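You operate a simulated robot arm through the tools that you are given. There is no shell and no other tool.

You are at the controls of a simulated two-armed robot. One attempt, no reset.

JOB
Reset the tripped blue amp head and bring it back to PLAY.
Fine: standby and power off before the reset button; PLAY only once READY is lit; do not trip it again; leave the knobs and the long teal plug.

Only the result counts: the job must be done as asked and must still hold three seconds after the hand-in. Knocking over, shifting, dropping, spilling or breaking anything else fails it.

ROBOT AND FRAMES
Two 7-joint arms with fingered hands on one trunk that stands fixed in place. Base frame: the origin is at the foot of the trunk, x ahead of it, y to its left, z up. Lengths are in m, angles in degrees, forces in N, time in s.
The left shoulder is at [0.036, 0.152, 1.2], the right one opposite. With the tool pointing down near the work surface each hand reaches from about 0.1 to 0.76 m from the base axis, measured 20 degrees to its own side. Payload 3.8 kg a hand.
Tool frame (each hand has its own): the origin (TCP) lies between the finger pads and is the grasp point; the fingertips stand 0.03 m ahead of it; z points along the fingers, y is the line along which they close. The gripper opens to 0.104 m; its body begins 0.035 m behind the TCP. The gripper is a hand of 5 fingers: y runs from the thumb to the fingers, the wrist lies at [-0.015, -0.104, -0.178] in the tool frame, and closing takes about 1.5 s.
Orientation is told as [roll, pitch, yaw] about the base's x, y, z axes, in that order, counted from this pose: with the fingers straight down and the wrist toward the robot, the tool's x, y and z point along [0, 1, 0], [1, 0, 0] and [0, 0, -1] of the base frame.

CONTROLS
- The arms move only by the tool nudge_tool. It takes "left_steps", "right_steps" or both (then of equal length, played together; a hand with none holds still); each is one flat list of numbers, 6 for each row, row after row: the shift along the tool's x, y, z in units of 50 mm (1.0 is 50 mm), then the turn, a rotation vector about the tool's x, y, z in units of 5 degrees (1.0 is 5 degrees). In form: [dx, dy, dz, wx, wy, wz, dx, dy, dz, wx, wy, wz, ...]. A call has 1 to 20 rows; each row shifts and turns the commanded pose from where the row before left it, along the tool's axes as they then stand. "left_fingers" and "right_fingers" are, for a hand that has rows, the finger opening in m, from 0 to 0.104, set as the call begins (left out, the last holds). A call with a number of a shift or a turn outside -1 to 1 is refused whole. Rows are played at 5 a second. More than 0.05 m and 8.6 degrees between two rows, or a gripper value outside its range, and nothing of the call is played. Where a pose cannot be reached the arm comes as near as it can. A force on the tool above 40 N (or 10 N above the force at the start of the call, whichever is more), or a blocked arm, ends the call early, and 0.2 s more pass. The fingers move at their own pace (about 0.072 m/s each) and stop on an object; they squeeze with about 32 N. The grip force told is the motor's: it shows also when the fingers shut on nothing. Time passes only in rows, and 0.2 s behind the last, so rows that do not move let the fingers close. It gives the time, the measured TCP pose, the force on the tool (base axes), the opening and the grip force at its end, in the units of the frame above (readings bear some noise), with the torque about the TCP (base axes, N m) and any sound that the robot's microphone picked up.
- Cameras (640 x 400 px; columns grow to the right, rows downward): "scene" is now at [0.116, 0.0539, 1.3632]; the picture's right is [0.60, -0.80, -0.05], its down [-0.41, -0.25, -0.87] and it looks along [0.68, 0.55, -0.48] (base axes); focal length 214 px, centre (320, 200). "left" rides on the left gripper at [-0.08, -0.078, -0.141] in its tool frame; the picture's right is [-0.78, -0.30, 0.56], its down [0.53, -0.78, 0.33] and it looks along [0.33, 0.56, 0.76] (tool axes); focal length 247 px, centre (320, 200). "right" rides on the right gripper at [0.08, -0.078, -0.141] in its tool frame; the picture's right is [-0.78, 0.30, -0.56], its down [-0.53, -0.78, 0.33] and it looks along [-0.33, 0.56, 0.76] (tool axes); focal length 247 px, centre (320, 200).
- camera(camera): a new picture of that camera. The clock stands still meanwhile.
- move_column(by): moves the trunk up (or, below 0, down) by that many m; the arms and the scene camera ride with it, the base frame stays. It gives what a move gives, with no picture.
- finger_targets(index, middle, ring, little, thumb_bend, thumb_turn, hand): sets how far each is bent, from 0 (flat) to 1 (curled in); at 0.3 the hand is open as for a grip, at 0.7 the pads meet at the TCP. One left out holds its place. A second passes; each finger stops where it meets its share of the squeeze, and holds until it gets a number again. A gripper value or a shape takes the hand back. It gives what a move gives, with no picture; readings hold the bend of each and the force on index, middle, ring, little, thumb and palm. thumb_turn goes from beside the hand (0) to across from the fingers (1), as for a grip.
- hand_shape(shape, hand): the hand has 5 fingers and takes this shape, open, in about a second: jaw (thumb against the fingers, like two jaws); tri (thumb and two fingers); tip (a fingertip pinch); poke (one finger out to press); point (the index stretched); flat (the hand flat); cup (the hand cupped); fist (a fist). The gripper value then closes the fingers along that shape, each until it touches; the sizes above hold for jaw. It gives what a move gives, with no picture.
- aim_head(pan, tilt): turns the head with the scene camera to pan (to the left, within 80 degrees either way) and tilt (down, from -29 to 69), counted from straight ahead of the robot (the tilt from the chest, where the trunk bows). It gives what a move gives.
- pixel_to_xyz(camera, pixels): there is no depth. For up to 12 entries [column, row, z] of the newest picture of that camera ("zoom" is the newest enlarged one), the place [x, y] in the base frame at which the ray of that pixel passes the height z, good to about 0.002 m. The clock stands still meanwhile.
- zoom(camera, box): a new picture of the part [left, top, right, bottom] of that camera's present view, enlarged. The clock stands still meanwhile.
- sign_off(): hands the job in; it is judged then, once.

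Open the grippers and draw the arms clear of the work before you hand the job in, unless the task says otherwise.

The tools are called after "Emit:" as a command line: name --argument value ..., lists and objects as JSON in quotes. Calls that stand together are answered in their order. nudge_tool: Moves the arms, as the interface text tells. Its arguments: {"type":"object","properties":{"left_steps":{"type":"array"},"left_fingers":{"type":"number"},"right_steps":{"type":"array"},"right_fingers":{"type":"number"}},"required":[]} The other tools are called the same way: move_column (by) moves the trunk up or down; hand_shape (shape, hand) gives the hand a shape; finger_targets (index, middle, ring, little, thumb_bend, thumb_turn, hand) moves the fingers one by one; aim_head (pan, tilt) turns the head that bears the scene camera; camera (camera) takes a picture; pixel_to_xyz (camera, pixels) gives the place at which the rays of pixels pass given heights; zoom (camera, box) takes an enlarged picture of a part of a camera's view; sign_off () hands the job in.

At the start:

```text
time: 0.0
left_tcp_pos: [0.3534, 0.4796, 1.2521]
left_ee_rot: [0.0, 0.0, -0.2]
left_ft_force: [0.2, 0.0, -0.2]
left_torque: [-0.03, -0.01, 0.0]
left_finger_gap: 0.1038
left_gripper_force: 0.1
left_shape: jaw
left_bend: [0.3, 0.3, 0.3, 0.3, 0.3, 0.98]
left_finger forces: [0.0, 0.0, 0.1, 0.0, 0.0, 0.1]
right_tcp_pos: [0.425, 0.0707, 1.3357]
right_ee_rot: [0.0, 0.2, 0.0]
right_ft_force: [1.0, -0.7, 0.2]
right_torque: [-0.03, 0.01, 0.01]
right_finger_gap: 0.1036
right_gripper_force: 0.1
right_shape: jaw
right_bend: [0.3, 0.3, 0.3, 0.3, 0.3, 0.98]
right_finger forces: [0.1, 0.0, 0.0, 0.0, 0.1, 0.0]
trunk travel left (down, up): [-0.275, 0.181]
head pan, tilt (commanded): [37.3, 24.9]
```

scene: 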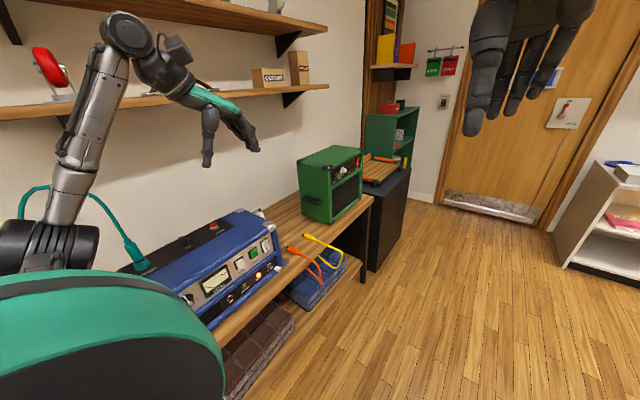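
right: 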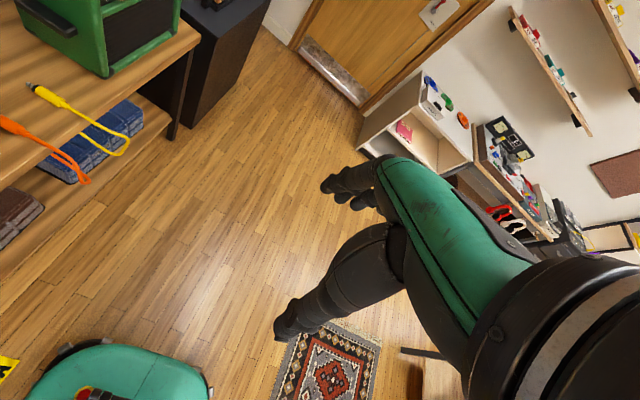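
left: 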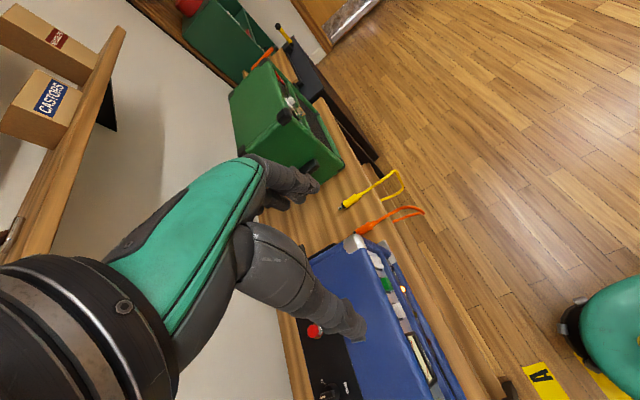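

The scene picture shows the blue amp head around (220,265) with a front panel of switches and a red button on top at (213,226). I zoom in on it to read its labels.

Emit:
zoom --camera "scene" --box '[120, 190, 300, 330]'

Emit:
zoom --camera "left" --box '[280, 200, 480, 400]'

```text
2.86 times, centred on (210, 260) of scene
```

zoom: 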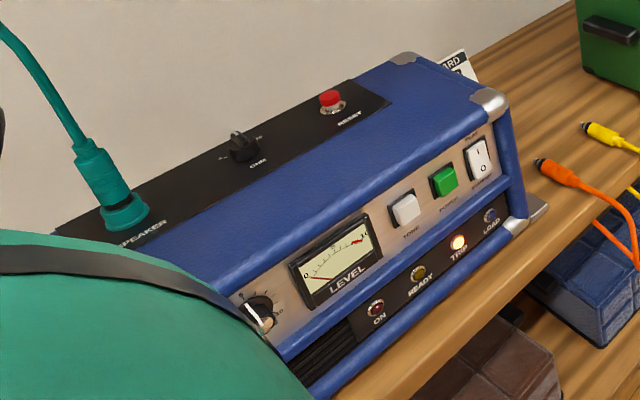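

```text
2.00 times, centred on (380, 300) of left
```

zoom: 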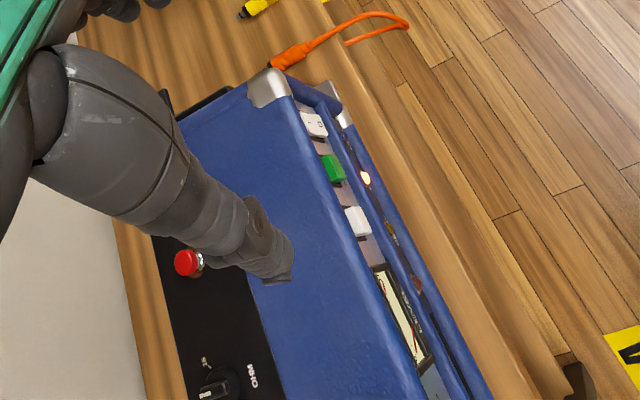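

The panel shows the white button, green POWER button, PLAY/STANDBY rocker and the LEDs (TRIP lit amber). I turn the head further left and down for a better view, and zoom on the switches.

Emit:
aim_head --pan 60 --tilt 40

Emit:
camera --camera "scene"

Emit:
zoom --camera "scene" --box '[200, 100, 400, 260]'

```text
time: 0.9
left_tcp_pos: [0.3547, 0.4795, 1.2524]
left_ee_rot: [0.0, 0.1, 0.0]
left_ft_force: [0.6, 1.2, 0.9]
left_torque: [0.02, 0.01, -0.01]
left_finger_gap: 0.1037
left_gripper_force: 0.0
left_shape: jaw
left_bend: [0.3, 0.3, 0.3, 0.3, 0.3, 0.98]
left_finger forces: [0.0, 0.0, 0.0, 0.1, 0.0, 0.0]
right_tcp_pos: [0.4254, 0.07, 1.3354]
right_ee_rot: [-0.1, 0.1, 0.0]
right_ft_force: [-0.4, 0.3, 0.0]
right_torque: [-0.02, 0.01, 0.01]
right_finger_gap: 0.1035
right_gripper_force: 0.0
right_shape: jaw
right_bend: [0.3, 0.3, 0.3, 0.3, 0.3, 0.98]
right_finger forces: [0.0, 0.0, 0.0, 0.0, 0.0, 0.0]
trunk travel left (down, up): [-0.275, 0.181]
head pan, tilt (commanded): [60.0, 40.0]
```

```text
taken
```

scene: 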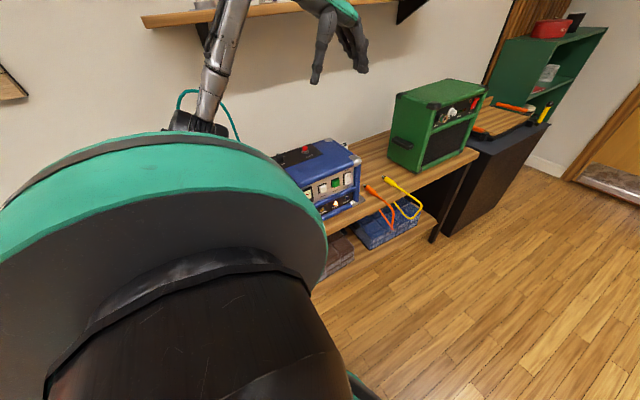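

```text
2.50 times, centred on (300, 180) of scene
```

zoom: 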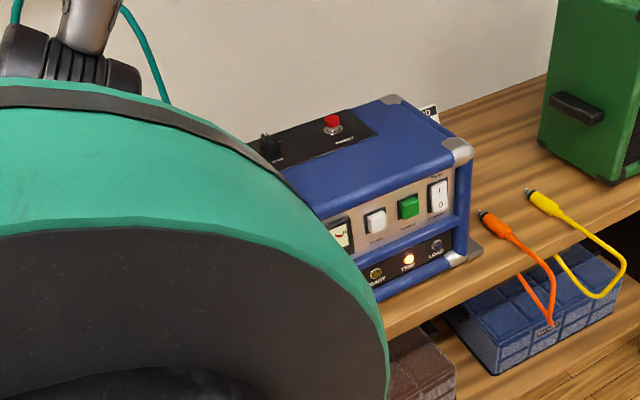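

The shoulder hides part of the amp from here, so I pan back to 28/30 and triangulate amp points from the scene and left cameras.

Emit:
aim_head --pan 28 --tilt 32

Emit:
camera --camera "scene"

Emit:
zoom --camera "scene" --box '[80, 130, 280, 255]'

Emit:
zoom --camera "left" --box '[290, 220, 450, 400]'

```text
time: 1.8
left_tcp_pos: [0.3544, 0.4799, 1.2528]
left_ee_rot: [0.0, 0.1, -0.2]
left_ft_force: [0.2, -0.5, -0.4]
left_torque: [0.01, -0.01, -0.01]
left_finger_gap: 0.1039
left_gripper_force: 0.1
left_shape: jaw
left_bend: [0.3, 0.3, 0.3, 0.3, 0.3, 0.98]
left_finger forces: [0.1, 0.0, 0.0, 0.0, 0.1, 0.1]
right_tcp_pos: [0.4251, 0.07, 1.3354]
right_ee_rot: [-0.1, 0.1, 0.0]
right_ft_force: [0.2, 0.9, 1.0]
right_torque: [0.0, 0.01, 0.0]
right_finger_gap: 0.1037
right_gripper_force: 0.1
right_shape: jaw
right_bend: [0.3, 0.3, 0.3, 0.3, 0.3, 0.98]
right_finger forces: [0.0, 0.0, 0.1, 0.0, 0.0, 0.0]
trunk travel left (down, up): [-0.275, 0.181]
head pan, tilt (commanded): [28.0, 32.0]
```

```text
taken
```

scene: 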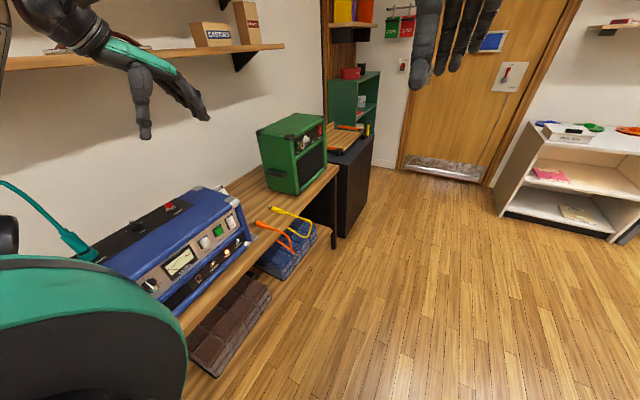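

```text
3.20 times, centred on (180, 192) of scene
```

zoom: 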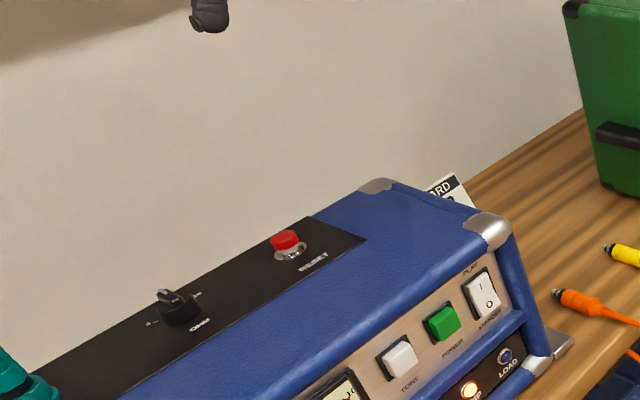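

```text
2.22 times, centred on (370, 310) of left
```

zoom: 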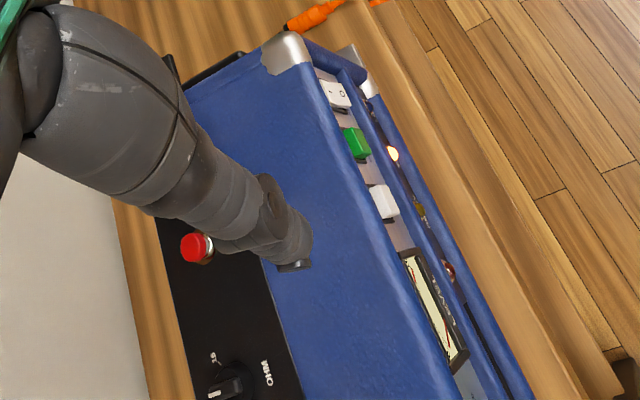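

I query rays for the reset button, rocker, green and white buttons from both cameras at several heights to triangulate.

Emit:
pixel_to_xyz --camera "zoom" --pixels '[[196, 247, 0.8], [196, 247, 1.0], [335, 95, 0.8], [335, 95, 1.0], [355, 143, 0.8], [355, 143, 1.0], [383, 202, 0.8], [383, 202, 1.0], [285, 48, 0.8], [285, 48, 1.0]]'

Emit:
pixel_to_xyz --camera "scene" --pixels '[[169.1, 204.5, 0.8], [169.1, 204.5, 1.0], [230.9, 220.7, 0.8], [230.9, 220.7, 1.0], [217.8, 230.1, 0.8], [217.8, 230.1, 1.0], [204.4, 241.4, 0.8], [204.4, 241.4, 1.0], [234.4, 201.5, 0.8], [234.4, 201.5, 1.0]]'

```text
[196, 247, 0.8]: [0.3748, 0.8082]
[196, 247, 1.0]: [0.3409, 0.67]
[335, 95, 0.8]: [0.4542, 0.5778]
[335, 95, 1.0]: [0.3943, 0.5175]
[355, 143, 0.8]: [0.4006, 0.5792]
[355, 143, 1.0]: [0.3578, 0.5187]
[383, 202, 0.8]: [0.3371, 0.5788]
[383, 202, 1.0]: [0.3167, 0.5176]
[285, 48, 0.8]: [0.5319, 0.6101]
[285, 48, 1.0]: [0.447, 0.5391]
```

```text
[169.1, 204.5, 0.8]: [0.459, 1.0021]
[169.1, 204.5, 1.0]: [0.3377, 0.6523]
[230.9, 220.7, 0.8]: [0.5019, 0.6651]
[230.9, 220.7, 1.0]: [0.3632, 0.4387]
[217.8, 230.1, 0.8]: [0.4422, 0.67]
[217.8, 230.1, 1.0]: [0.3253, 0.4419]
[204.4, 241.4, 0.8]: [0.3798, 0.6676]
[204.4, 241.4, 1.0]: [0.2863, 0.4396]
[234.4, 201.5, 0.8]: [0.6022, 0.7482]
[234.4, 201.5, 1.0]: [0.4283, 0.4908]
```

Triangulation gives: reset cap ≈ (0.345, 0.681, 0.983), rocker ≈ (0.426, 0.546, 0.905), green POWER ≈ (0.378, 0.546, 0.908), white ≈ (0.328, 0.546, 0.907); the panel faces −y. I put the left hand in the poke shape and look at where its finger lies.

Emit:
hand_shape --hand "left" --shape "poke"

Emit:
camera --camera "left"

Emit:
zoom --camera "scene" --box '[0, 0, 260, 160]'

```text
time: 2.7
left_tcp_pos: [0.3541, 0.4799, 1.2535]
left_ee_rot: [0.0, 0.0, -0.1]
left_ft_force: [0.0, -0.3, 0.5]
left_torque: [0.01, 0.0, 0.03]
left_finger_gap: 0.0
left_gripper_force: 0.0
left_shape: poke
left_bend: [0.7, 0.7, 0.99, 0.99, 1.0, 1.0]
left_finger forces: [0.1, 0.0, 0.0, 0.1, 0.0, 0.1]
right_tcp_pos: [0.4249, 0.0709, 1.3363]
right_ee_rot: [0.0, 0.1, 0.0]
right_ft_force: [-0.4, 0.2, -0.6]
right_torque: [-0.01, -0.02, 0.01]
right_finger_gap: 0.1037
right_gripper_force: 0.1
right_shape: jaw
right_bend: [0.3, 0.3, 0.3, 0.3, 0.3, 0.98]
right_finger forces: [0.0, 0.0, 0.1, 0.0, 0.0, 0.1]
trunk travel left (down, up): [-0.275, 0.181]
head pan, tilt (commanded): [28.0, 32.0]
```

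```text
taken
```

left: 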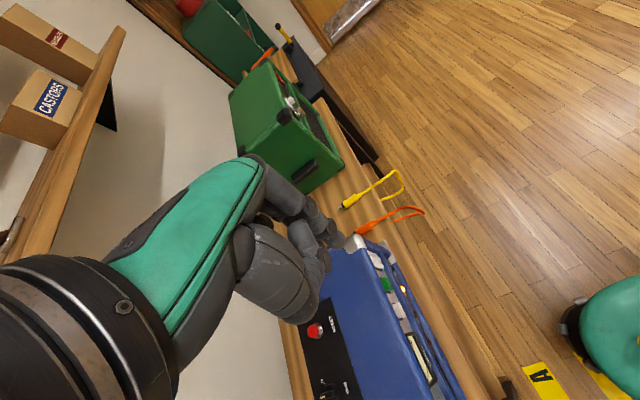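

```text
2.46 times, centred on (130, 80) of scene
```

zoom: 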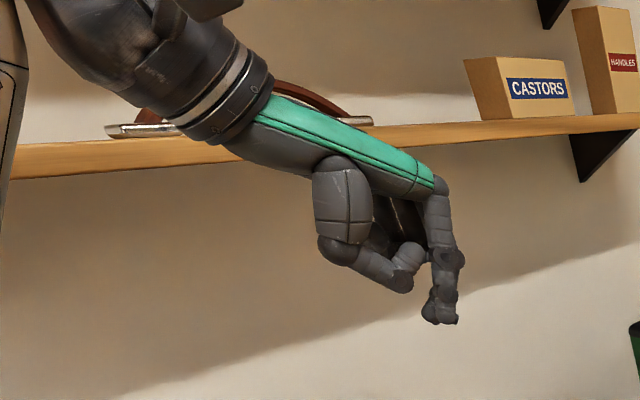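

The poke shape keeps both index and middle at 0.7; I curl the middle so only the index stands out, then look at the tip.

Emit:
finger_targets --hand "left" --index 0.7 --middle 1.0 --ring 1.0 --little 1.0

Emit:
zoom --camera "left" --box '[220, 140, 420, 340]'

Emit:
zoom --camera "scene" --box '[80, 40, 260, 160]'

```text
time: 3.7
left_tcp_pos: [0.3536, 0.4786, 1.252]
left_ee_rot: [0.0, 0.0, -0.1]
left_ft_force: [0.4, -1.1, 0.2]
left_torque: [0.0, 0.01, 0.02]
left_finger_gap: 0.0313
left_gripper_force: 0.0
left_shape: fingers
left_bend: [0.7, 1.0, 1.0, 1.0, 1.0, 1.0]
left_finger forces: [0.0, 0.1, 0.0, 0.0, 0.1, 0.0]
right_tcp_pos: [0.4257, 0.0697, 1.3354]
right_ee_rot: [0.1, 0.0, 0.0]
right_ft_force: [1.0, 0.4, -0.7]
right_torque: [0.01, 0.04, -0.01]
right_finger_gap: 0.1039
right_gripper_force: 0.1
right_shape: jaw
right_bend: [0.3, 0.3, 0.3, 0.3, 0.3, 0.98]
right_finger forces: [0.1, 0.0, 0.0, 0.0, 0.0, 0.0]
trunk travel left (down, up): [-0.275, 0.181]
head pan, tilt (commanded): [28.0, 32.0]
```

```text
2.00 times, centred on (320, 240) of left
```

zoom: 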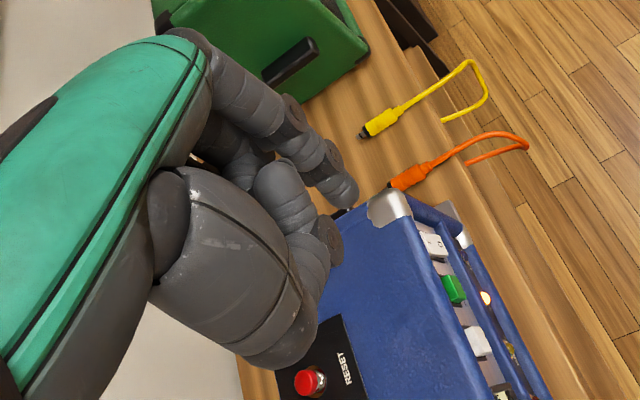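

```text
3.33 times, centred on (170, 100) of scene
```

zoom: 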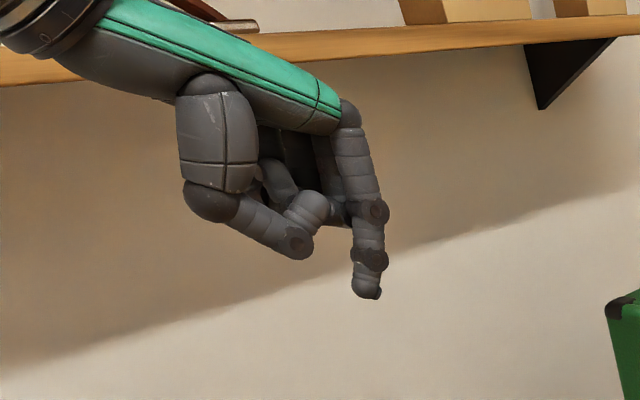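

I query the index tip's ray: scene (184.1,128.5), left (333.5,240), at heights near the expected tip.

Emit:
pixel_to_xyz --camera "scene" --pixels '[[184.1, 128.5, 1.21], [184.1, 128.5, 1.22], [184.1, 128.5, 1.23], [184.1, 128.5, 1.24]]'

Emit:
pixel_to_xyz --camera "left" --pixels '[[333.5, 240, 1.21], [333.5, 240, 1.22], [333.5, 240, 1.23], [333.5, 240, 1.24]]'

```text
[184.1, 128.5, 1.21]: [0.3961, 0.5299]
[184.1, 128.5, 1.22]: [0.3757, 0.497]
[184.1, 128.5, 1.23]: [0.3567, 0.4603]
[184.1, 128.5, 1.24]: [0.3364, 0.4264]
```

```text
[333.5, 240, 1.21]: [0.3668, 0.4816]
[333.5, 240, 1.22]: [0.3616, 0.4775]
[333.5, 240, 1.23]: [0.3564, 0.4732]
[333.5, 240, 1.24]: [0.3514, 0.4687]
```

The index tip sits at about [-0.005, 0.005, 0.03] in the tool frame. I move the left hand down and toward −y (clear of the amp), then roll it 60° so the index points at the panel.

Emit:
nudge_tool --left_steps '[-0.5, 0.16, 0.8, 0, 0, 0, -0.5, 0.16, 0.8, 0, 0, 0, -0.5, 0.16, 0.8, 0, 0, 0, -0.5, 0.16, 0.8, 0, 0, 0, -0.5, 0.16, 0.8, 0, 0, 0, 0, 0, 0, 0, 1, 0, 0, 0, 0, 0, 1, 0, 0, 0, 0, 0, 1, 0, 0, 0, 0, 0, 1, 0, 0, 0, 0, 0, 1, 0, 0, 0, 0, 0, 1, 0, 0, 0, 0, 0, 1, 0, 0, 0, 0, 0, 1, 0, 0, 0, 0, 0, 1, 0, 0, 0, 0, 0, 1, 0, 0, 0, 0, 0, 1, 0, 0, 0, 0, 0, 1, 0]'

Emit:
camera --camera "left"

Emit:
camera --camera "scene"

```text
time: 7.3
left_tcp_pos: [0.3925, 0.3548, 1.0522]
left_ee_rot: [60.2, 0.0, -0.1]
left_ft_force: [0.3, -0.4, 0.3]
left_torque: [0.0, -0.01, 0.01]
left_finger_gap: 0.0315
left_gripper_force: 0.1
left_shape: fingers
left_bend: [0.7, 1.0, 1.0, 1.0, 1.0, 1.0]
left_finger forces: [0.0, 0.0, 0.0, 0.0, 0.0, 0.0]
right_tcp_pos: [0.4256, 0.0703, 1.3352]
right_ee_rot: [0.1, 0.1, 0.0]
right_ft_force: [0.5, 0.3, -0.2]
right_torque: [0.0, -0.03, 0.01]
right_finger_gap: 0.1036
right_gripper_force: 0.1
right_shape: jaw
right_bend: [0.3, 0.3, 0.3, 0.3, 0.3, 0.98]
right_finger forces: [0.0, 0.0, 0.0, 0.0, 0.0, 0.0]
trunk travel left (down, up): [-0.275, 0.181]
head pan, tilt (commanded): [28.0, 32.0]
```

```text
taken
```

left: 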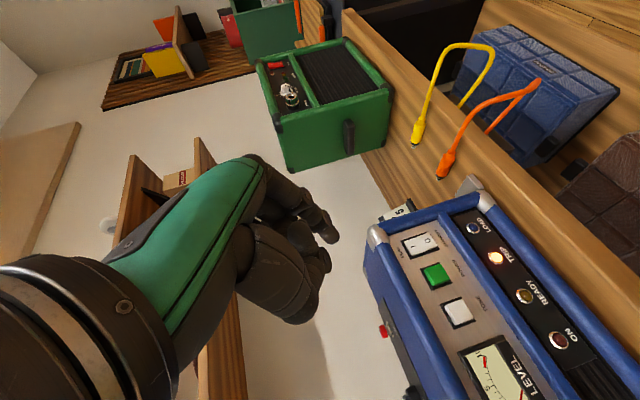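

```text
taken
```

scene: 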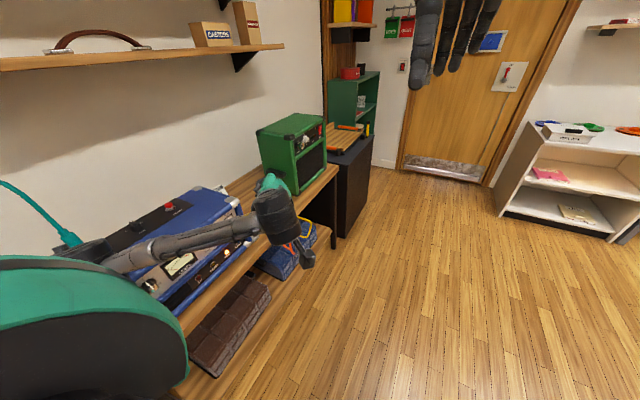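

Left camera now sees the panel well. I zoom in on both views to read the panel and check the forearm's clearance to the amp.

Emit:
zoom --camera "left" --box '[350, 180, 600, 400]'

Emit:
zoom --camera "scene" --box '[20, 160, 340, 360]'

Emit:
camera --camera "right"

```text
1.82 times, centred on (475, 290) of left
```

zoom: 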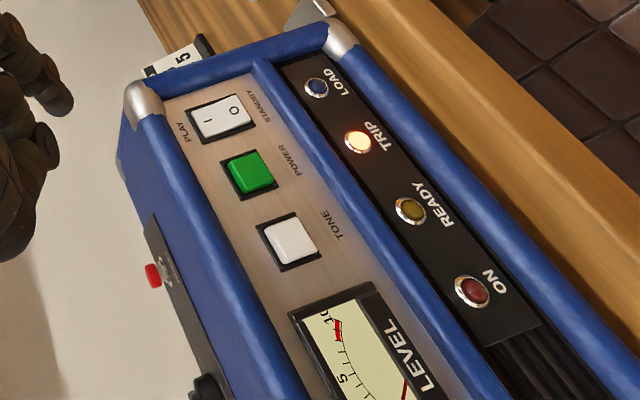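

```text
2.00 times, centred on (180, 260) of scene
```

zoom: 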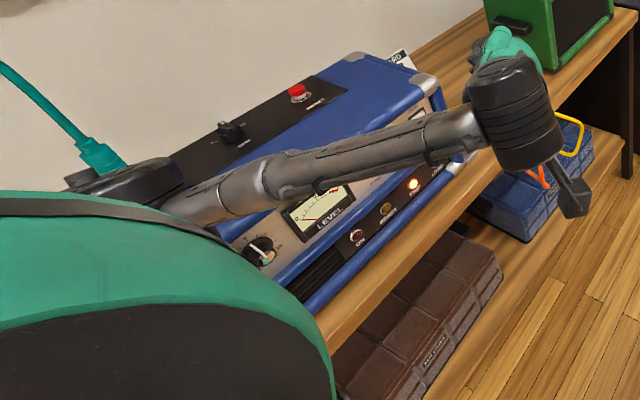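

```text
taken
```

right: 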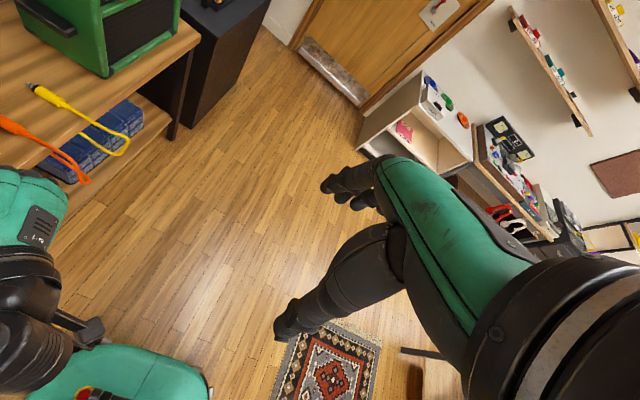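

The rocker's I (PLAY) end is the upper one and the O (STANDBY) end the lower one. I refine the positions from this new left-camera viewpoint.

Emit:
pixel_to_xyz --camera "left" --pixels '[[420.1, 243.8, 0.8], [420.1, 243.8, 0.95], [436.5, 274.6, 0.8], [436.5, 274.6, 0.95], [458.5, 312, 0.8], [458.5, 312, 0.95], [383, 331, 0.9], [383, 331, 1.0], [428, 241.5, 0.8], [428, 241.5, 0.95], [413, 247, 0.8], [413, 247, 0.95]]'

```text
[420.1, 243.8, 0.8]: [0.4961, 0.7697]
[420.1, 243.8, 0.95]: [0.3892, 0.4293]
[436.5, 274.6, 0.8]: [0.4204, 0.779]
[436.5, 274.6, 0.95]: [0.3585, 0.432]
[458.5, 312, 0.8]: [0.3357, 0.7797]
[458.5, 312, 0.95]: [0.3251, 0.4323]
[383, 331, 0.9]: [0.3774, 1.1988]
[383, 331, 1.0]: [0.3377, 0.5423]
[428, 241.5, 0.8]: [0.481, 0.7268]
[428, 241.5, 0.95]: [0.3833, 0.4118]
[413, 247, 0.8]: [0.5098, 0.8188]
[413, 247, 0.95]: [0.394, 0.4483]
```

Refined: rocker (0.426, 0.548, 0.898) with O at z≈0.885 and I at z≈0.91; green (0.379, 0.549, 0.899). I roll to 75° and move to a standoff in front of the rocker.

Emit:
nudge_tool --left_steps '[0, 0, 0, 0, 1, 0, 0, 0, 0, 0, 1, 0, 0, 0, 0, 0, 1, 0, -0.6465, 0.1425, 0.6145, 0, 0, 0, -0.6465, 0.1425, 0.6145, 0, 0, 0, -0.6465, 0.1425, 0.6145, 0, 0, 0, -0.6465, 0.1425, 0.6145, 0, 0, 0, 0, 0, 0, 0, 0, 0]'

Emit:
camera --camera "left"

Emit:
camera --camera "scene"

```text
time: 9.1
left_tcp_pos: [0.4209, 0.4393, 0.8977]
left_ee_rot: [75.1, 0.1, 0.0]
left_ft_force: [0.3, 0.4, 0.2]
left_torque: [0.02, 0.0, -0.01]
left_finger_gap: 0.0309
left_gripper_force: 0.0
left_shape: fingers
left_bend: [0.7, 1.0, 1.0, 1.0, 1.0, 1.0]
left_finger forces: [0.1, 0.0, 0.0, 0.0, 0.0, 0.0]
right_tcp_pos: [0.4245, 0.0707, 1.337]
right_ee_rot: [0.1, 0.0, 0.0]
right_ft_force: [0.3, 0.1, -0.2]
right_torque: [0.0, 0.01, -0.04]
right_finger_gap: 0.1036
right_gripper_force: 0.1
right_shape: jaw
right_bend: [0.3, 0.3, 0.3, 0.3, 0.3, 0.98]
right_finger forces: [0.1, 0.0, 0.0, 0.1, 0.1, 0.0]
trunk travel left (down, up): [-0.275, 0.181]
head pan, tilt (commanded): [28.0, 32.0]
```

```text
taken
```

left: 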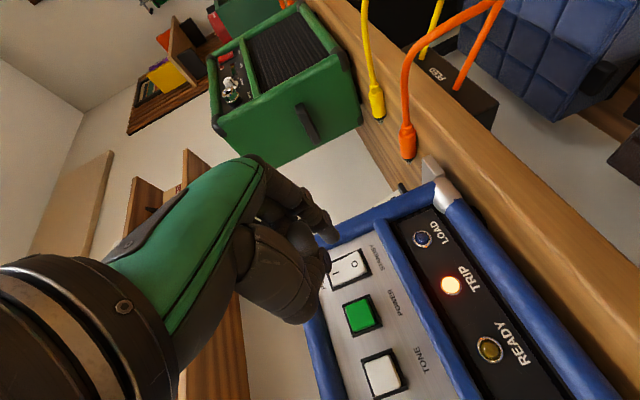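

```text
taken
```

scene: 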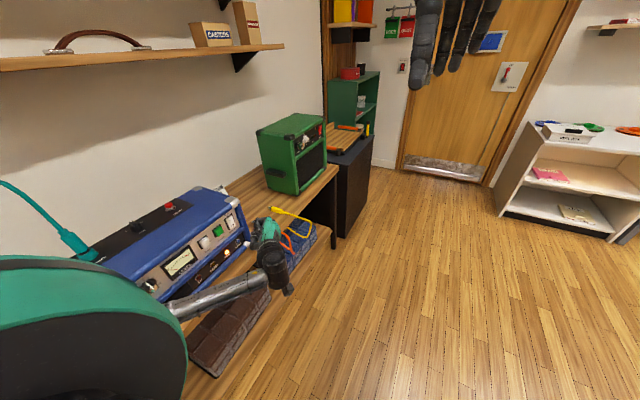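

The rocker sits at (350,268) in the left view, the index tip at about (330,238). I zoom in to check alignment and the clearance to the orange cable.

Emit:
zoom --camera "left" --box '[240, 150, 480, 300]'

Emit:
zoom --camera "scene" --box '[180, 170, 340, 310]'

```text
2.67 times, centred on (360, 225) of left
```

zoom: 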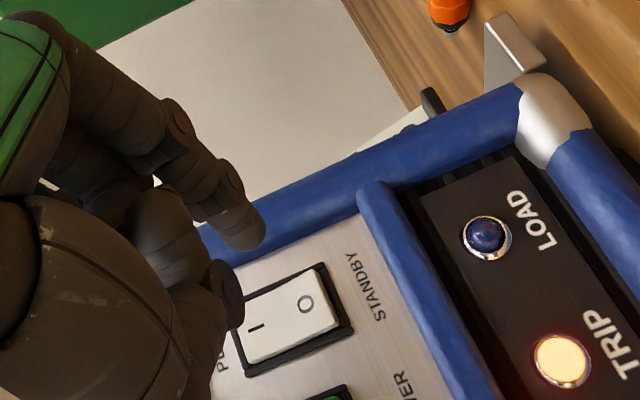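

```text
2.86 times, centred on (260, 240) of scene
```

zoom: 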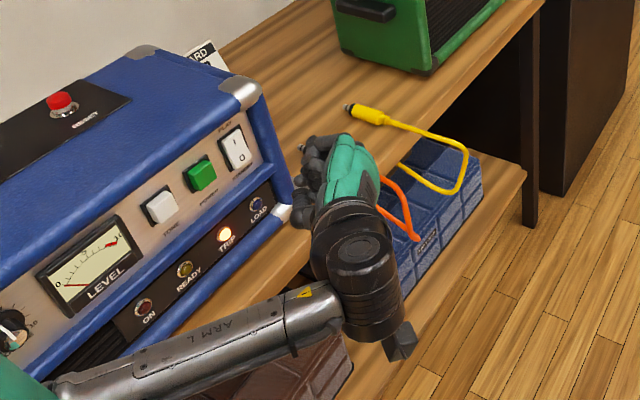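

I check the index tip's ray in this pose and re-measure the rocker ends from here.

Emit:
pixel_to_xyz --camera "left" --pixels '[[331.9, 238.1, 0.88], [331.9, 238.1, 0.89], [331.9, 238.1, 0.9], [354.7, 263.6, 0.87], [354.7, 263.6, 0.88], [354.7, 263.6, 0.89], [336.2, 272.9, 0.9], [336.2, 272.9, 0.91], [336.2, 272.9, 0.92]]'

Emit:
pixel_to_xyz --camera "scene" --pixels '[[253, 221.5, 0.88], [253, 221.5, 0.9], [231, 217.5, 0.9], [231, 217.5, 0.91], [232.5, 224, 0.88], [232.5, 224, 0.89]]'

```text
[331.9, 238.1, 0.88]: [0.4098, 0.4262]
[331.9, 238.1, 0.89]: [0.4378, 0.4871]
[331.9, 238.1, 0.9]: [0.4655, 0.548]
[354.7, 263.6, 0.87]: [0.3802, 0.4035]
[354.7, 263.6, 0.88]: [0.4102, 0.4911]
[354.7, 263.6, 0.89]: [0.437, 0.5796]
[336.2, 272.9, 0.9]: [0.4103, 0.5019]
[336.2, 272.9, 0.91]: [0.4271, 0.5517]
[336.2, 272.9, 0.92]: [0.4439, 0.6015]
```

```text
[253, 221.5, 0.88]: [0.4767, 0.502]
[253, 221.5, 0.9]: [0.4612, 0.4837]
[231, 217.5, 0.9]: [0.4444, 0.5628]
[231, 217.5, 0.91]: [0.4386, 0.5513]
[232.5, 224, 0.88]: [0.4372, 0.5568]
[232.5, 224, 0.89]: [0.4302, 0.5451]
```

The tip is at (0.428, 0.468, 0.887), lined up with the O end (0.427, 0.548, 0.886). I advance 65 mm along +y, 4 mm down, stopping ~12 mm short.

Emit:
nudge_tool --left_steps '[0.0648, 0, 0.319, 0, 0, 0, 0.0648, 0, 0.319, 0, 0, 0, 0.0648, 0, 0.319, 0, 0, 0, 0.0648, 0, 0.319, 0, 0, 0]'

Emit:
zoom --camera "left" --box '[240, 150, 480, 300]'

Emit:
zoom --camera "scene" --box '[160, 170, 320, 270]'

```text
time: 10.1
left_tcp_pos: [0.4216, 0.5047, 0.89]
left_ee_rot: [75.0, 0.0, 0.0]
left_ft_force: [0.4, 0.5, 0.3]
left_torque: [0.01, 0.01, 0.0]
left_finger_gap: 0.0314
left_gripper_force: 0.0
left_shape: fingers
left_bend: [0.7, 1.0, 1.0, 1.0, 1.0, 1.0]
left_finger forces: [0.0, 0.1, 0.0, 0.1, 0.0, 0.0]
right_tcp_pos: [0.4244, 0.0716, 1.3361]
right_ee_rot: [0.0, 0.1, 0.0]
right_ft_force: [0.5, -0.5, -0.6]
right_torque: [0.01, 0.0, 0.03]
right_finger_gap: 0.1035
right_gripper_force: 0.1
right_shape: jaw
right_bend: [0.3, 0.3, 0.3, 0.3, 0.3, 0.98]
right_finger forces: [0.1, 0.0, 0.0, 0.0, 0.0, 0.0]
trunk travel left (down, up): [-0.275, 0.181]
head pan, tilt (commanded): [28.0, 32.0]
```

```text
2.67 times, centred on (360, 225) of left
```

zoom: 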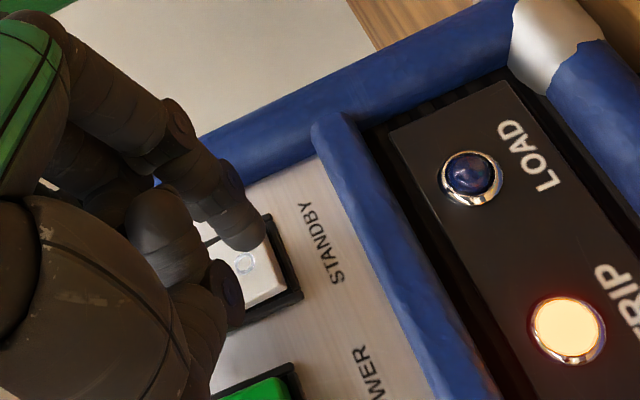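

```text
4.00 times, centred on (240, 220) of scene
```

zoom: 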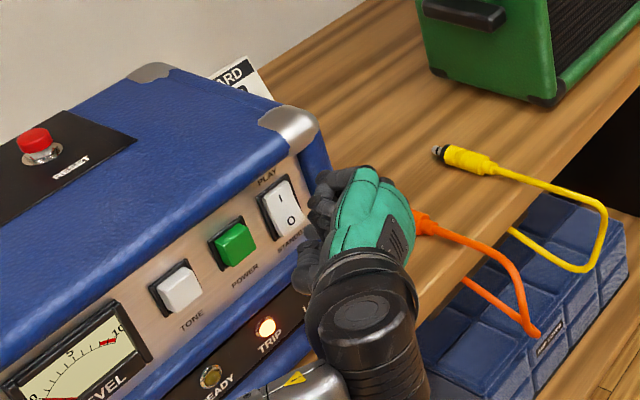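

The tip is ~12 mm from the rocker and a few mm low relative to O, so I raise 4 mm and then advance in 3 mm steps.

Emit:
nudge_tool --left_steps '[0.0772, 0, -0.0208, 0, 0, 0, 0.0155, 0, 0.058, 0, 0, 0, 0.0155, 0, 0.058, 0, 0, 0, 0.0155, 0, 0.058, 0, 0, 0, 0.0155, 0, 0.058, 0, 0, 0]'

Emit:
zoom --camera "left" --box '[240, 150, 480, 300]'

Emit:
zoom --camera "scene" --box '[160, 170, 320, 270]'

```text
time: 11.3
left_tcp_pos: [0.4218, 0.5156, 0.8964]
left_ee_rot: [75.0, 0.0, 0.0]
left_ft_force: [0.8, -1.8, -0.6]
left_torque: [-0.03, 0.02, -0.04]
left_finger_gap: 0.031
left_gripper_force: 0.6
left_shape: fingers
left_bend: [0.7, 1.0, 1.0, 1.0, 1.0, 1.0]
left_finger forces: [1.4, 0.0, 0.0, 0.0, 0.1, 0.0]
right_tcp_pos: [0.4255, 0.0702, 1.3353]
right_ee_rot: [0.0, 0.1, 0.0]
right_ft_force: [0.9, -0.4, -0.6]
right_torque: [0.01, -0.02, 0.01]
right_finger_gap: 0.1036
right_gripper_force: 0.1
right_shape: jaw
right_bend: [0.3, 0.3, 0.3, 0.3, 0.3, 0.98]
right_finger forces: [0.0, 0.0, 0.0, 0.0, 0.0, 0.0]
trunk travel left (down, up): [-0.275, 0.181]
head pan, tilt (commanded): [28.0, 32.0]
```

```text
2.67 times, centred on (360, 225) of left
```

zoom: 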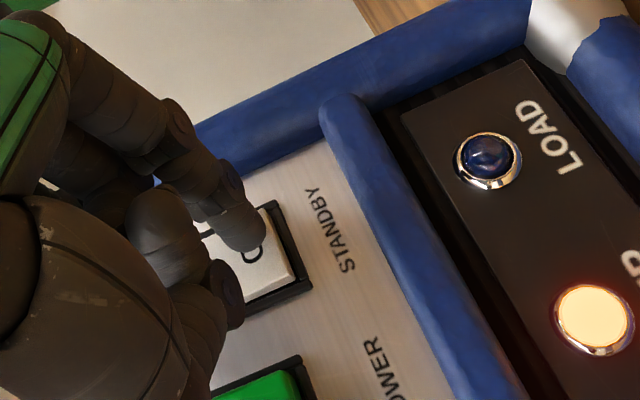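

```text
4.00 times, centred on (240, 220) of scene
```

zoom: 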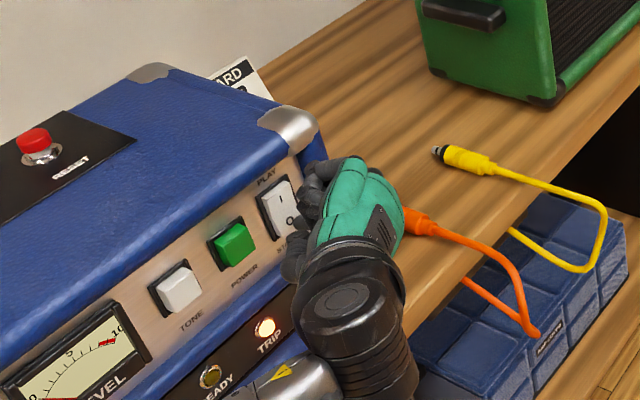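

Contact made (index 1.4 N) right by the O. I back off 3 mm, shift 3 mm down and 2 mm toward −x, and press in.

Emit:
nudge_tool --left_steps '[-0.0155, 0, -0.058, 0, 0, 0, -0.058, -0.04, 0.0155, 0, 0, 0, 0.0155, 0, 0.058, 0, 0, 0, 0.0155, 0, 0.058, 0, 0, 0, 0.0104, 0, 0.0386, 0, 0, 0]'

Emit:
zoom --camera "left" --box '[240, 150, 480, 300]'

```text
time: 12.5
left_tcp_pos: [0.4204, 0.5195, 0.8937]
left_ee_rot: [74.9, -0.1, -0.3]
left_ft_force: [2.3, -14.2, -0.2]
left_torque: [-0.07, -0.07, -0.23]
left_finger_gap: 0.0306
left_gripper_force: 7.5
left_shape: fingers
left_bend: [0.7, 1.0, 1.0, 1.0, 1.0, 1.0]
left_finger forces: [14.2, 0.0, 0.0, 0.1, 0.0, 0.0]
right_tcp_pos: [0.4255, 0.0665, 1.3355]
right_ee_rot: [0.1, 0.0, 0.0]
right_ft_force: [-0.2, -0.5, -0.8]
right_torque: [-0.04, 0.0, 0.03]
right_finger_gap: 0.1036
right_gripper_force: 0.1
right_shape: jaw
right_bend: [0.3, 0.3, 0.3, 0.3, 0.3, 0.98]
right_finger forces: [0.0, 0.1, 0.1, 0.0, 0.1, 0.0]
trunk travel left (down, up): [-0.275, 0.181]
head pan, tilt (commanded): [28.0, 32.0]
```

```text
2.67 times, centred on (360, 225) of left
```

zoom: 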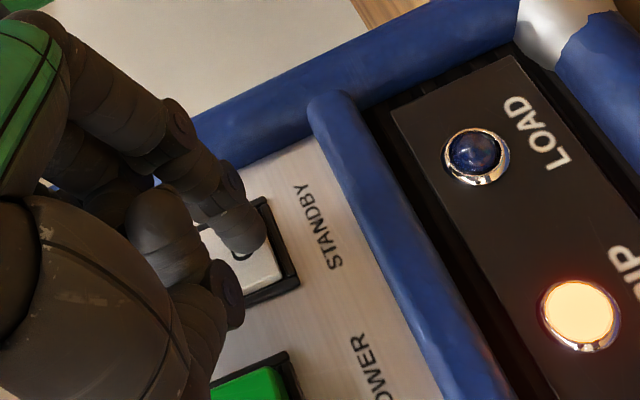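

Force is 14 N on the index with the tip 4 mm past contact, no click heard. I back off 25 mm and look at the rocker's state.

Emit:
nudge_tool --left_steps '[-0.0648, 0, -0.2415, 0, 0, 0, -0.0648, 0, -0.2415, 0, 0, 0]'

Emit:
zoom --camera "left" --box '[300, 180, 460, 300]'

Emit:
zoom --camera "scene" --box '[180, 190, 280, 255]'

```text
time: 13.1
left_tcp_pos: [0.4192, 0.4968, 0.8927]
left_ee_rot: [75.1, 0.1, 0.0]
left_ft_force: [0.1, 1.0, -0.1]
left_torque: [0.02, 0.01, -0.03]
left_finger_gap: 0.0311
left_gripper_force: 0.1
left_shape: fingers
left_bend: [0.7, 1.0, 1.0, 1.0, 1.0, 1.0]
left_finger forces: [0.0, 0.1, 0.0, 0.0, 0.1, 0.0]
right_tcp_pos: [0.425, 0.0699, 1.3348]
right_ee_rot: [0.1, 0.2, 0.1]
right_ft_force: [-0.4, -0.1, -0.1]
right_torque: [0.03, 0.02, 0.02]
right_finger_gap: 0.1038
right_gripper_force: 0.0
right_shape: jaw
right_bend: [0.3, 0.3, 0.3, 0.3, 0.3, 0.98]
right_finger forces: [0.1, 0.0, 0.0, 0.1, 0.1, 0.1]
trunk travel left (down, up): [-0.275, 0.181]
head pan, tilt (commanded): [28.0, 32.0]
```

```text
3.33 times, centred on (380, 240) of left
```

zoom: 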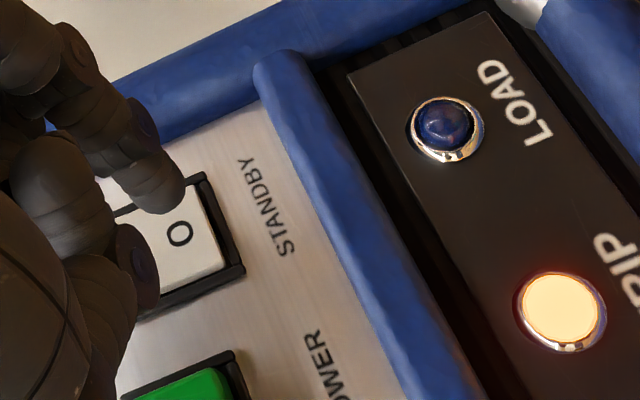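

```text
6.15 times, centred on (230, 222) of scene
```

zoom: 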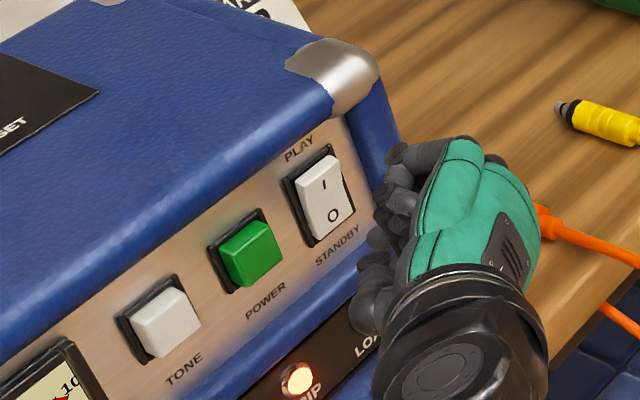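

I zoom tighter on the rocker to judge whether it flipped.

Emit:
zoom --camera "scene" --box '[210, 200, 250, 240]'

Emit:
zoom --camera "left" --box '[320, 210, 400, 290]'

```text
10.00 times, centred on (230, 220) of scene
```

zoom: 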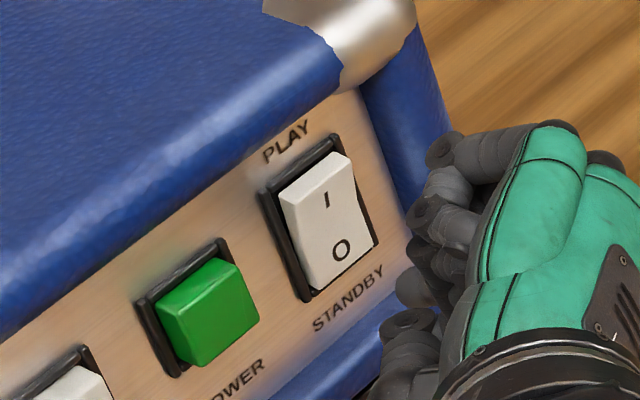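

```text
5.00 times, centred on (360, 250) of left
```

zoom: 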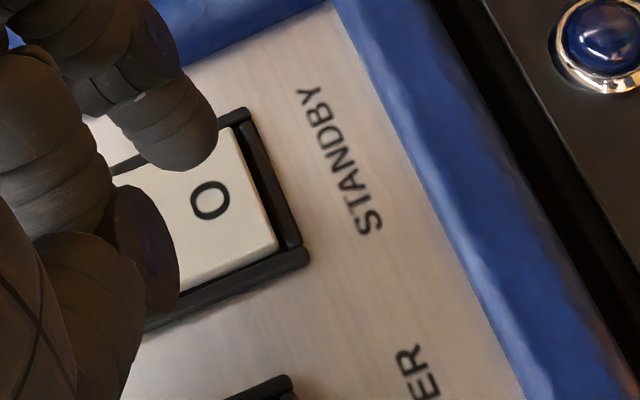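

The rocker now shows its I end raised and its O end sunk below the bezel rim, i.e. STANDBY. I back off and shift over in front of the green POWER button, then compare.

Emit:
nudge_tool --left_steps '[0, 0, -0.6, 0, 0, 0, 0.015, -0.45, -0.294, 0, 0, 0, 0.015, -0.45, -0.294, 0, 0, 0, 0, 0, 0, 0, 0, 0]'

Emit:
camera --camera "left"

Emit:
zoom --camera "left" --box '[260, 160, 420, 280]'

Emit:
zoom --camera "scene" --box '[190, 195, 270, 245]'

```text
time: 14.1
left_tcp_pos: [0.3771, 0.4388, 0.9105]
left_ee_rot: [74.9, 0.1, -0.2]
left_ft_force: [-1.0, -0.2, -1.3]
left_torque: [0.01, 0.0, 0.02]
left_finger_gap: 0.0314
left_gripper_force: 0.1
left_shape: fingers
left_bend: [0.7, 1.0, 1.0, 1.0, 1.0, 1.0]
left_finger forces: [0.0, 0.0, 0.0, 0.0, 0.0, 0.0]
right_tcp_pos: [0.426, 0.0697, 1.3369]
right_ee_rot: [0.0, 0.1, 0.0]
right_ft_force: [0.1, 0.3, 0.6]
right_torque: [-0.02, 0.01, -0.04]
right_finger_gap: 0.1038
right_gripper_force: 0.1
right_shape: jaw
right_bend: [0.3, 0.3, 0.3, 0.3, 0.3, 0.98]
right_finger forces: [0.0, 0.0, 0.0, 0.1, 0.0, 0.1]
trunk travel left (down, up): [-0.275, 0.181]
head pan, tilt (commanded): [28.0, 32.0]
```

```text
taken
```

left: 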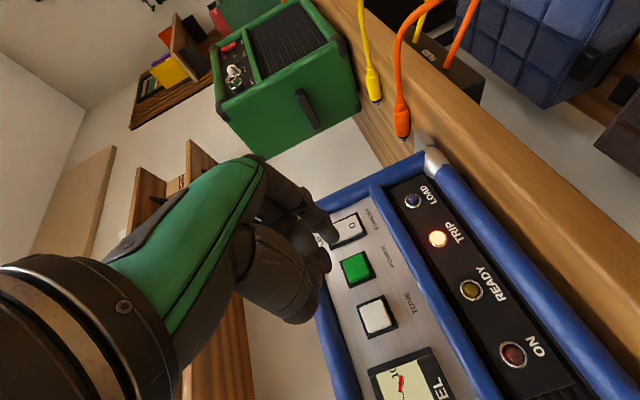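

```text
3.33 times, centred on (340, 220) of left
```

zoom: 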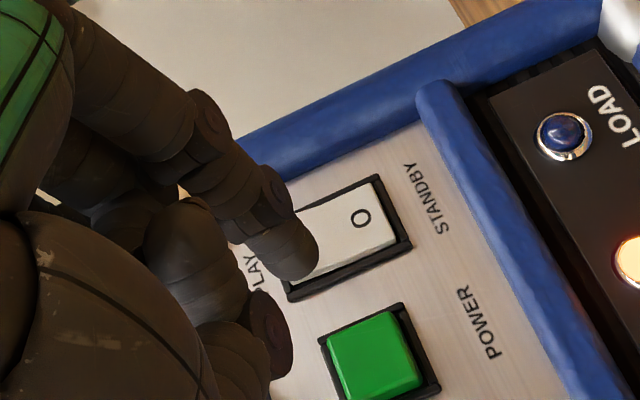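

```text
8.00 times, centred on (230, 220) of scene
```

zoom: 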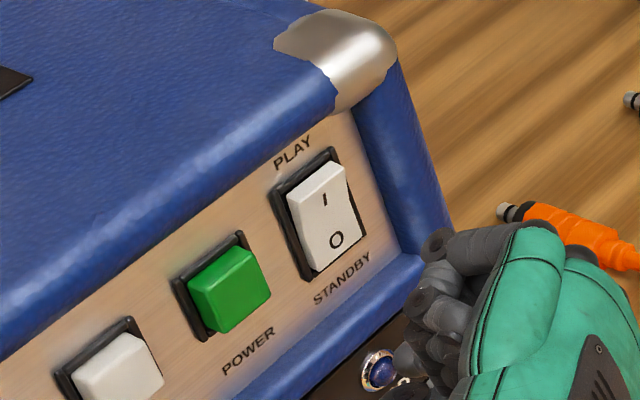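

The I/O marks moved relative to each other by about the amount a flip would give, so the rocker is at STANDBY. Now I advance toward POWER (green at (355,267) left view), 65 mm, stopping short.

Emit:
nudge_tool --left_steps '[0.084, -0.01, 0.314, 0, 0, 0, 0.084, -0.01, 0.314, 0, 0, 0, 0.084, -0.01, 0.314, 0, 0, 0, 0.084, -0.01, 0.314, 0, 0, 0, 0, 0, 0, 0, 0, 0]'

Emit:
zoom --camera "left" --box '[260, 160, 420, 280]'

Emit:
zoom --camera "scene" --box '[190, 195, 270, 245]'

```text
time: 15.3
left_tcp_pos: [0.3736, 0.5046, 0.9082]
left_ee_rot: [75.0, 0.0, -0.1]
left_ft_force: [0.1, 0.7, -0.6]
left_torque: [-0.02, 0.02, 0.01]
left_finger_gap: 0.0312
left_gripper_force: 0.0
left_shape: fingers
left_bend: [0.7, 1.0, 1.0, 1.0, 1.0, 1.0]
left_finger forces: [0.0, 0.0, 0.0, 0.0, 0.0, 0.1]
right_tcp_pos: [0.4256, 0.07, 1.3354]
right_ee_rot: [0.0, 0.1, -0.1]
right_ft_force: [0.8, 0.7, 0.1]
right_torque: [-0.02, -0.01, 0.03]
right_finger_gap: 0.1035
right_gripper_force: 0.0
right_shape: jaw
right_bend: [0.3, 0.3, 0.3, 0.3, 0.3, 0.98]
right_finger forces: [0.1, 0.0, 0.0, 0.1, 0.0, 0.1]
trunk travel left (down, up): [-0.275, 0.181]
head pan, tilt (commanded): [28.0, 32.0]
```

```text
3.33 times, centred on (340, 220) of left
```

zoom: 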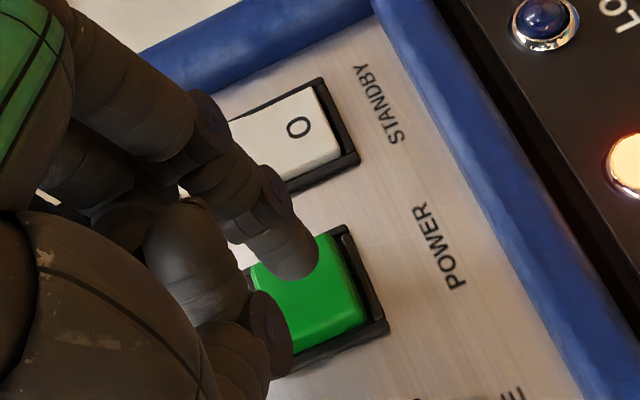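

```text
8.00 times, centred on (230, 220) of scene
```

zoom: 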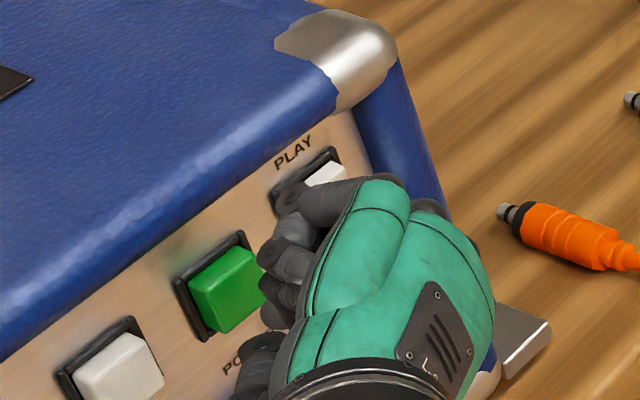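

The tip lines up with the green button's centre. I advance in 3 mm steps and watch the force.

Emit:
nudge_tool --left_steps '[0.0155, 0, 0.058, 0, 0, 0, 0.0155, 0, 0.058, 0, 0, 0, 0.0155, 0, 0.058, 0, 0, 0]'

Emit:
zoom --camera "left" --box '[260, 160, 420, 280]'

```text
time: 16.1
left_tcp_pos: [0.3731, 0.5129, 0.9104]
left_ee_rot: [75.1, 0.1, -0.1]
left_ft_force: [-0.6, -0.9, 0.5]
left_torque: [-0.01, -0.04, 0.01]
left_finger_gap: 0.0312
left_gripper_force: 0.3
left_shape: fingers
left_bend: [0.7, 1.0, 1.0, 1.0, 1.0, 1.0]
left_finger forces: [0.4, 0.1, 0.0, 0.0, 0.1, 0.1]
right_tcp_pos: [0.4246, 0.0708, 1.3352]
right_ee_rot: [-0.1, 0.1, 0.0]
right_ft_force: [-0.2, -0.1, 0.4]
right_torque: [0.03, -0.02, -0.01]
right_finger_gap: 0.1035
right_gripper_force: 0.1
right_shape: jaw
right_bend: [0.3, 0.3, 0.3, 0.3, 0.3, 0.98]
right_finger forces: [0.1, 0.0, 0.0, 0.1, 0.1, 0.0]
trunk travel left (down, up): [-0.275, 0.181]
head pan, tilt (commanded): [28.0, 32.0]
```

```text
3.33 times, centred on (340, 220) of left
```

zoom: 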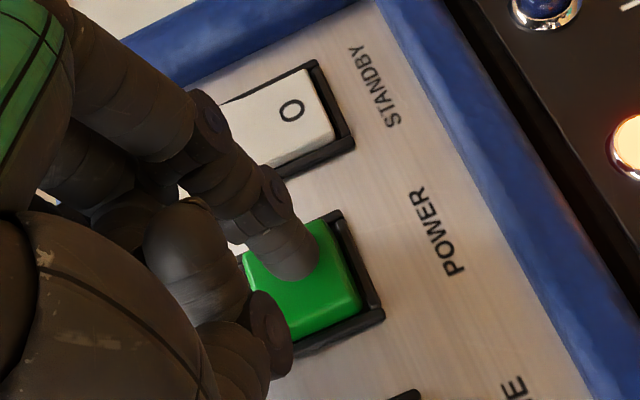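

Light touch (0.4 N). I press on in 1.5 mm steps, then look at the TRIP lamp while still pressing.

Emit:
nudge_tool --left_steps '[0.0078, -0.03, 0.029, 0, 0, 0, 0.0078, -0.03, 0.029, 0, 0, 0, 0.0078, 0, 0.029, 0, 0, 0]'

Emit:
zoom --camera "left" --box '[260, 120, 500, 300]'

```text
time: 16.9
left_tcp_pos: [0.3711, 0.5174, 0.9086]
left_ee_rot: [75.0, -0.1, -0.1]
left_ft_force: [0.4, -3.1, -0.7]
left_torque: [-0.06, 0.01, -0.02]
left_finger_gap: 0.0311
left_gripper_force: 1.8
left_shape: fingers
left_bend: [0.7, 1.0, 1.0, 1.0, 1.0, 1.0]
left_finger forces: [2.7, 0.0, 0.0, 0.0, 0.1, 0.0]
right_tcp_pos: [0.4244, 0.0691, 1.3354]
right_ee_rot: [0.0, 0.1, 0.0]
right_ft_force: [-0.5, -0.2, 1.1]
right_torque: [-0.01, -0.01, -0.01]
right_finger_gap: 0.1037
right_gripper_force: 0.1
right_shape: jaw
right_bend: [0.3, 0.3, 0.3, 0.3, 0.3, 0.98]
right_finger forces: [0.0, 0.0, 0.0, 0.0, 0.0, 0.0]
trunk travel left (down, up): [-0.275, 0.181]
head pan, tilt (commanded): [28.0, 32.0]
heard: click
```

```text
2.22 times, centred on (380, 210) of left
```

zoom: 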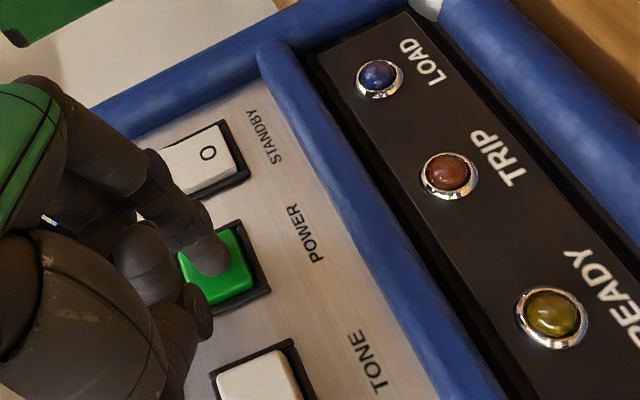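

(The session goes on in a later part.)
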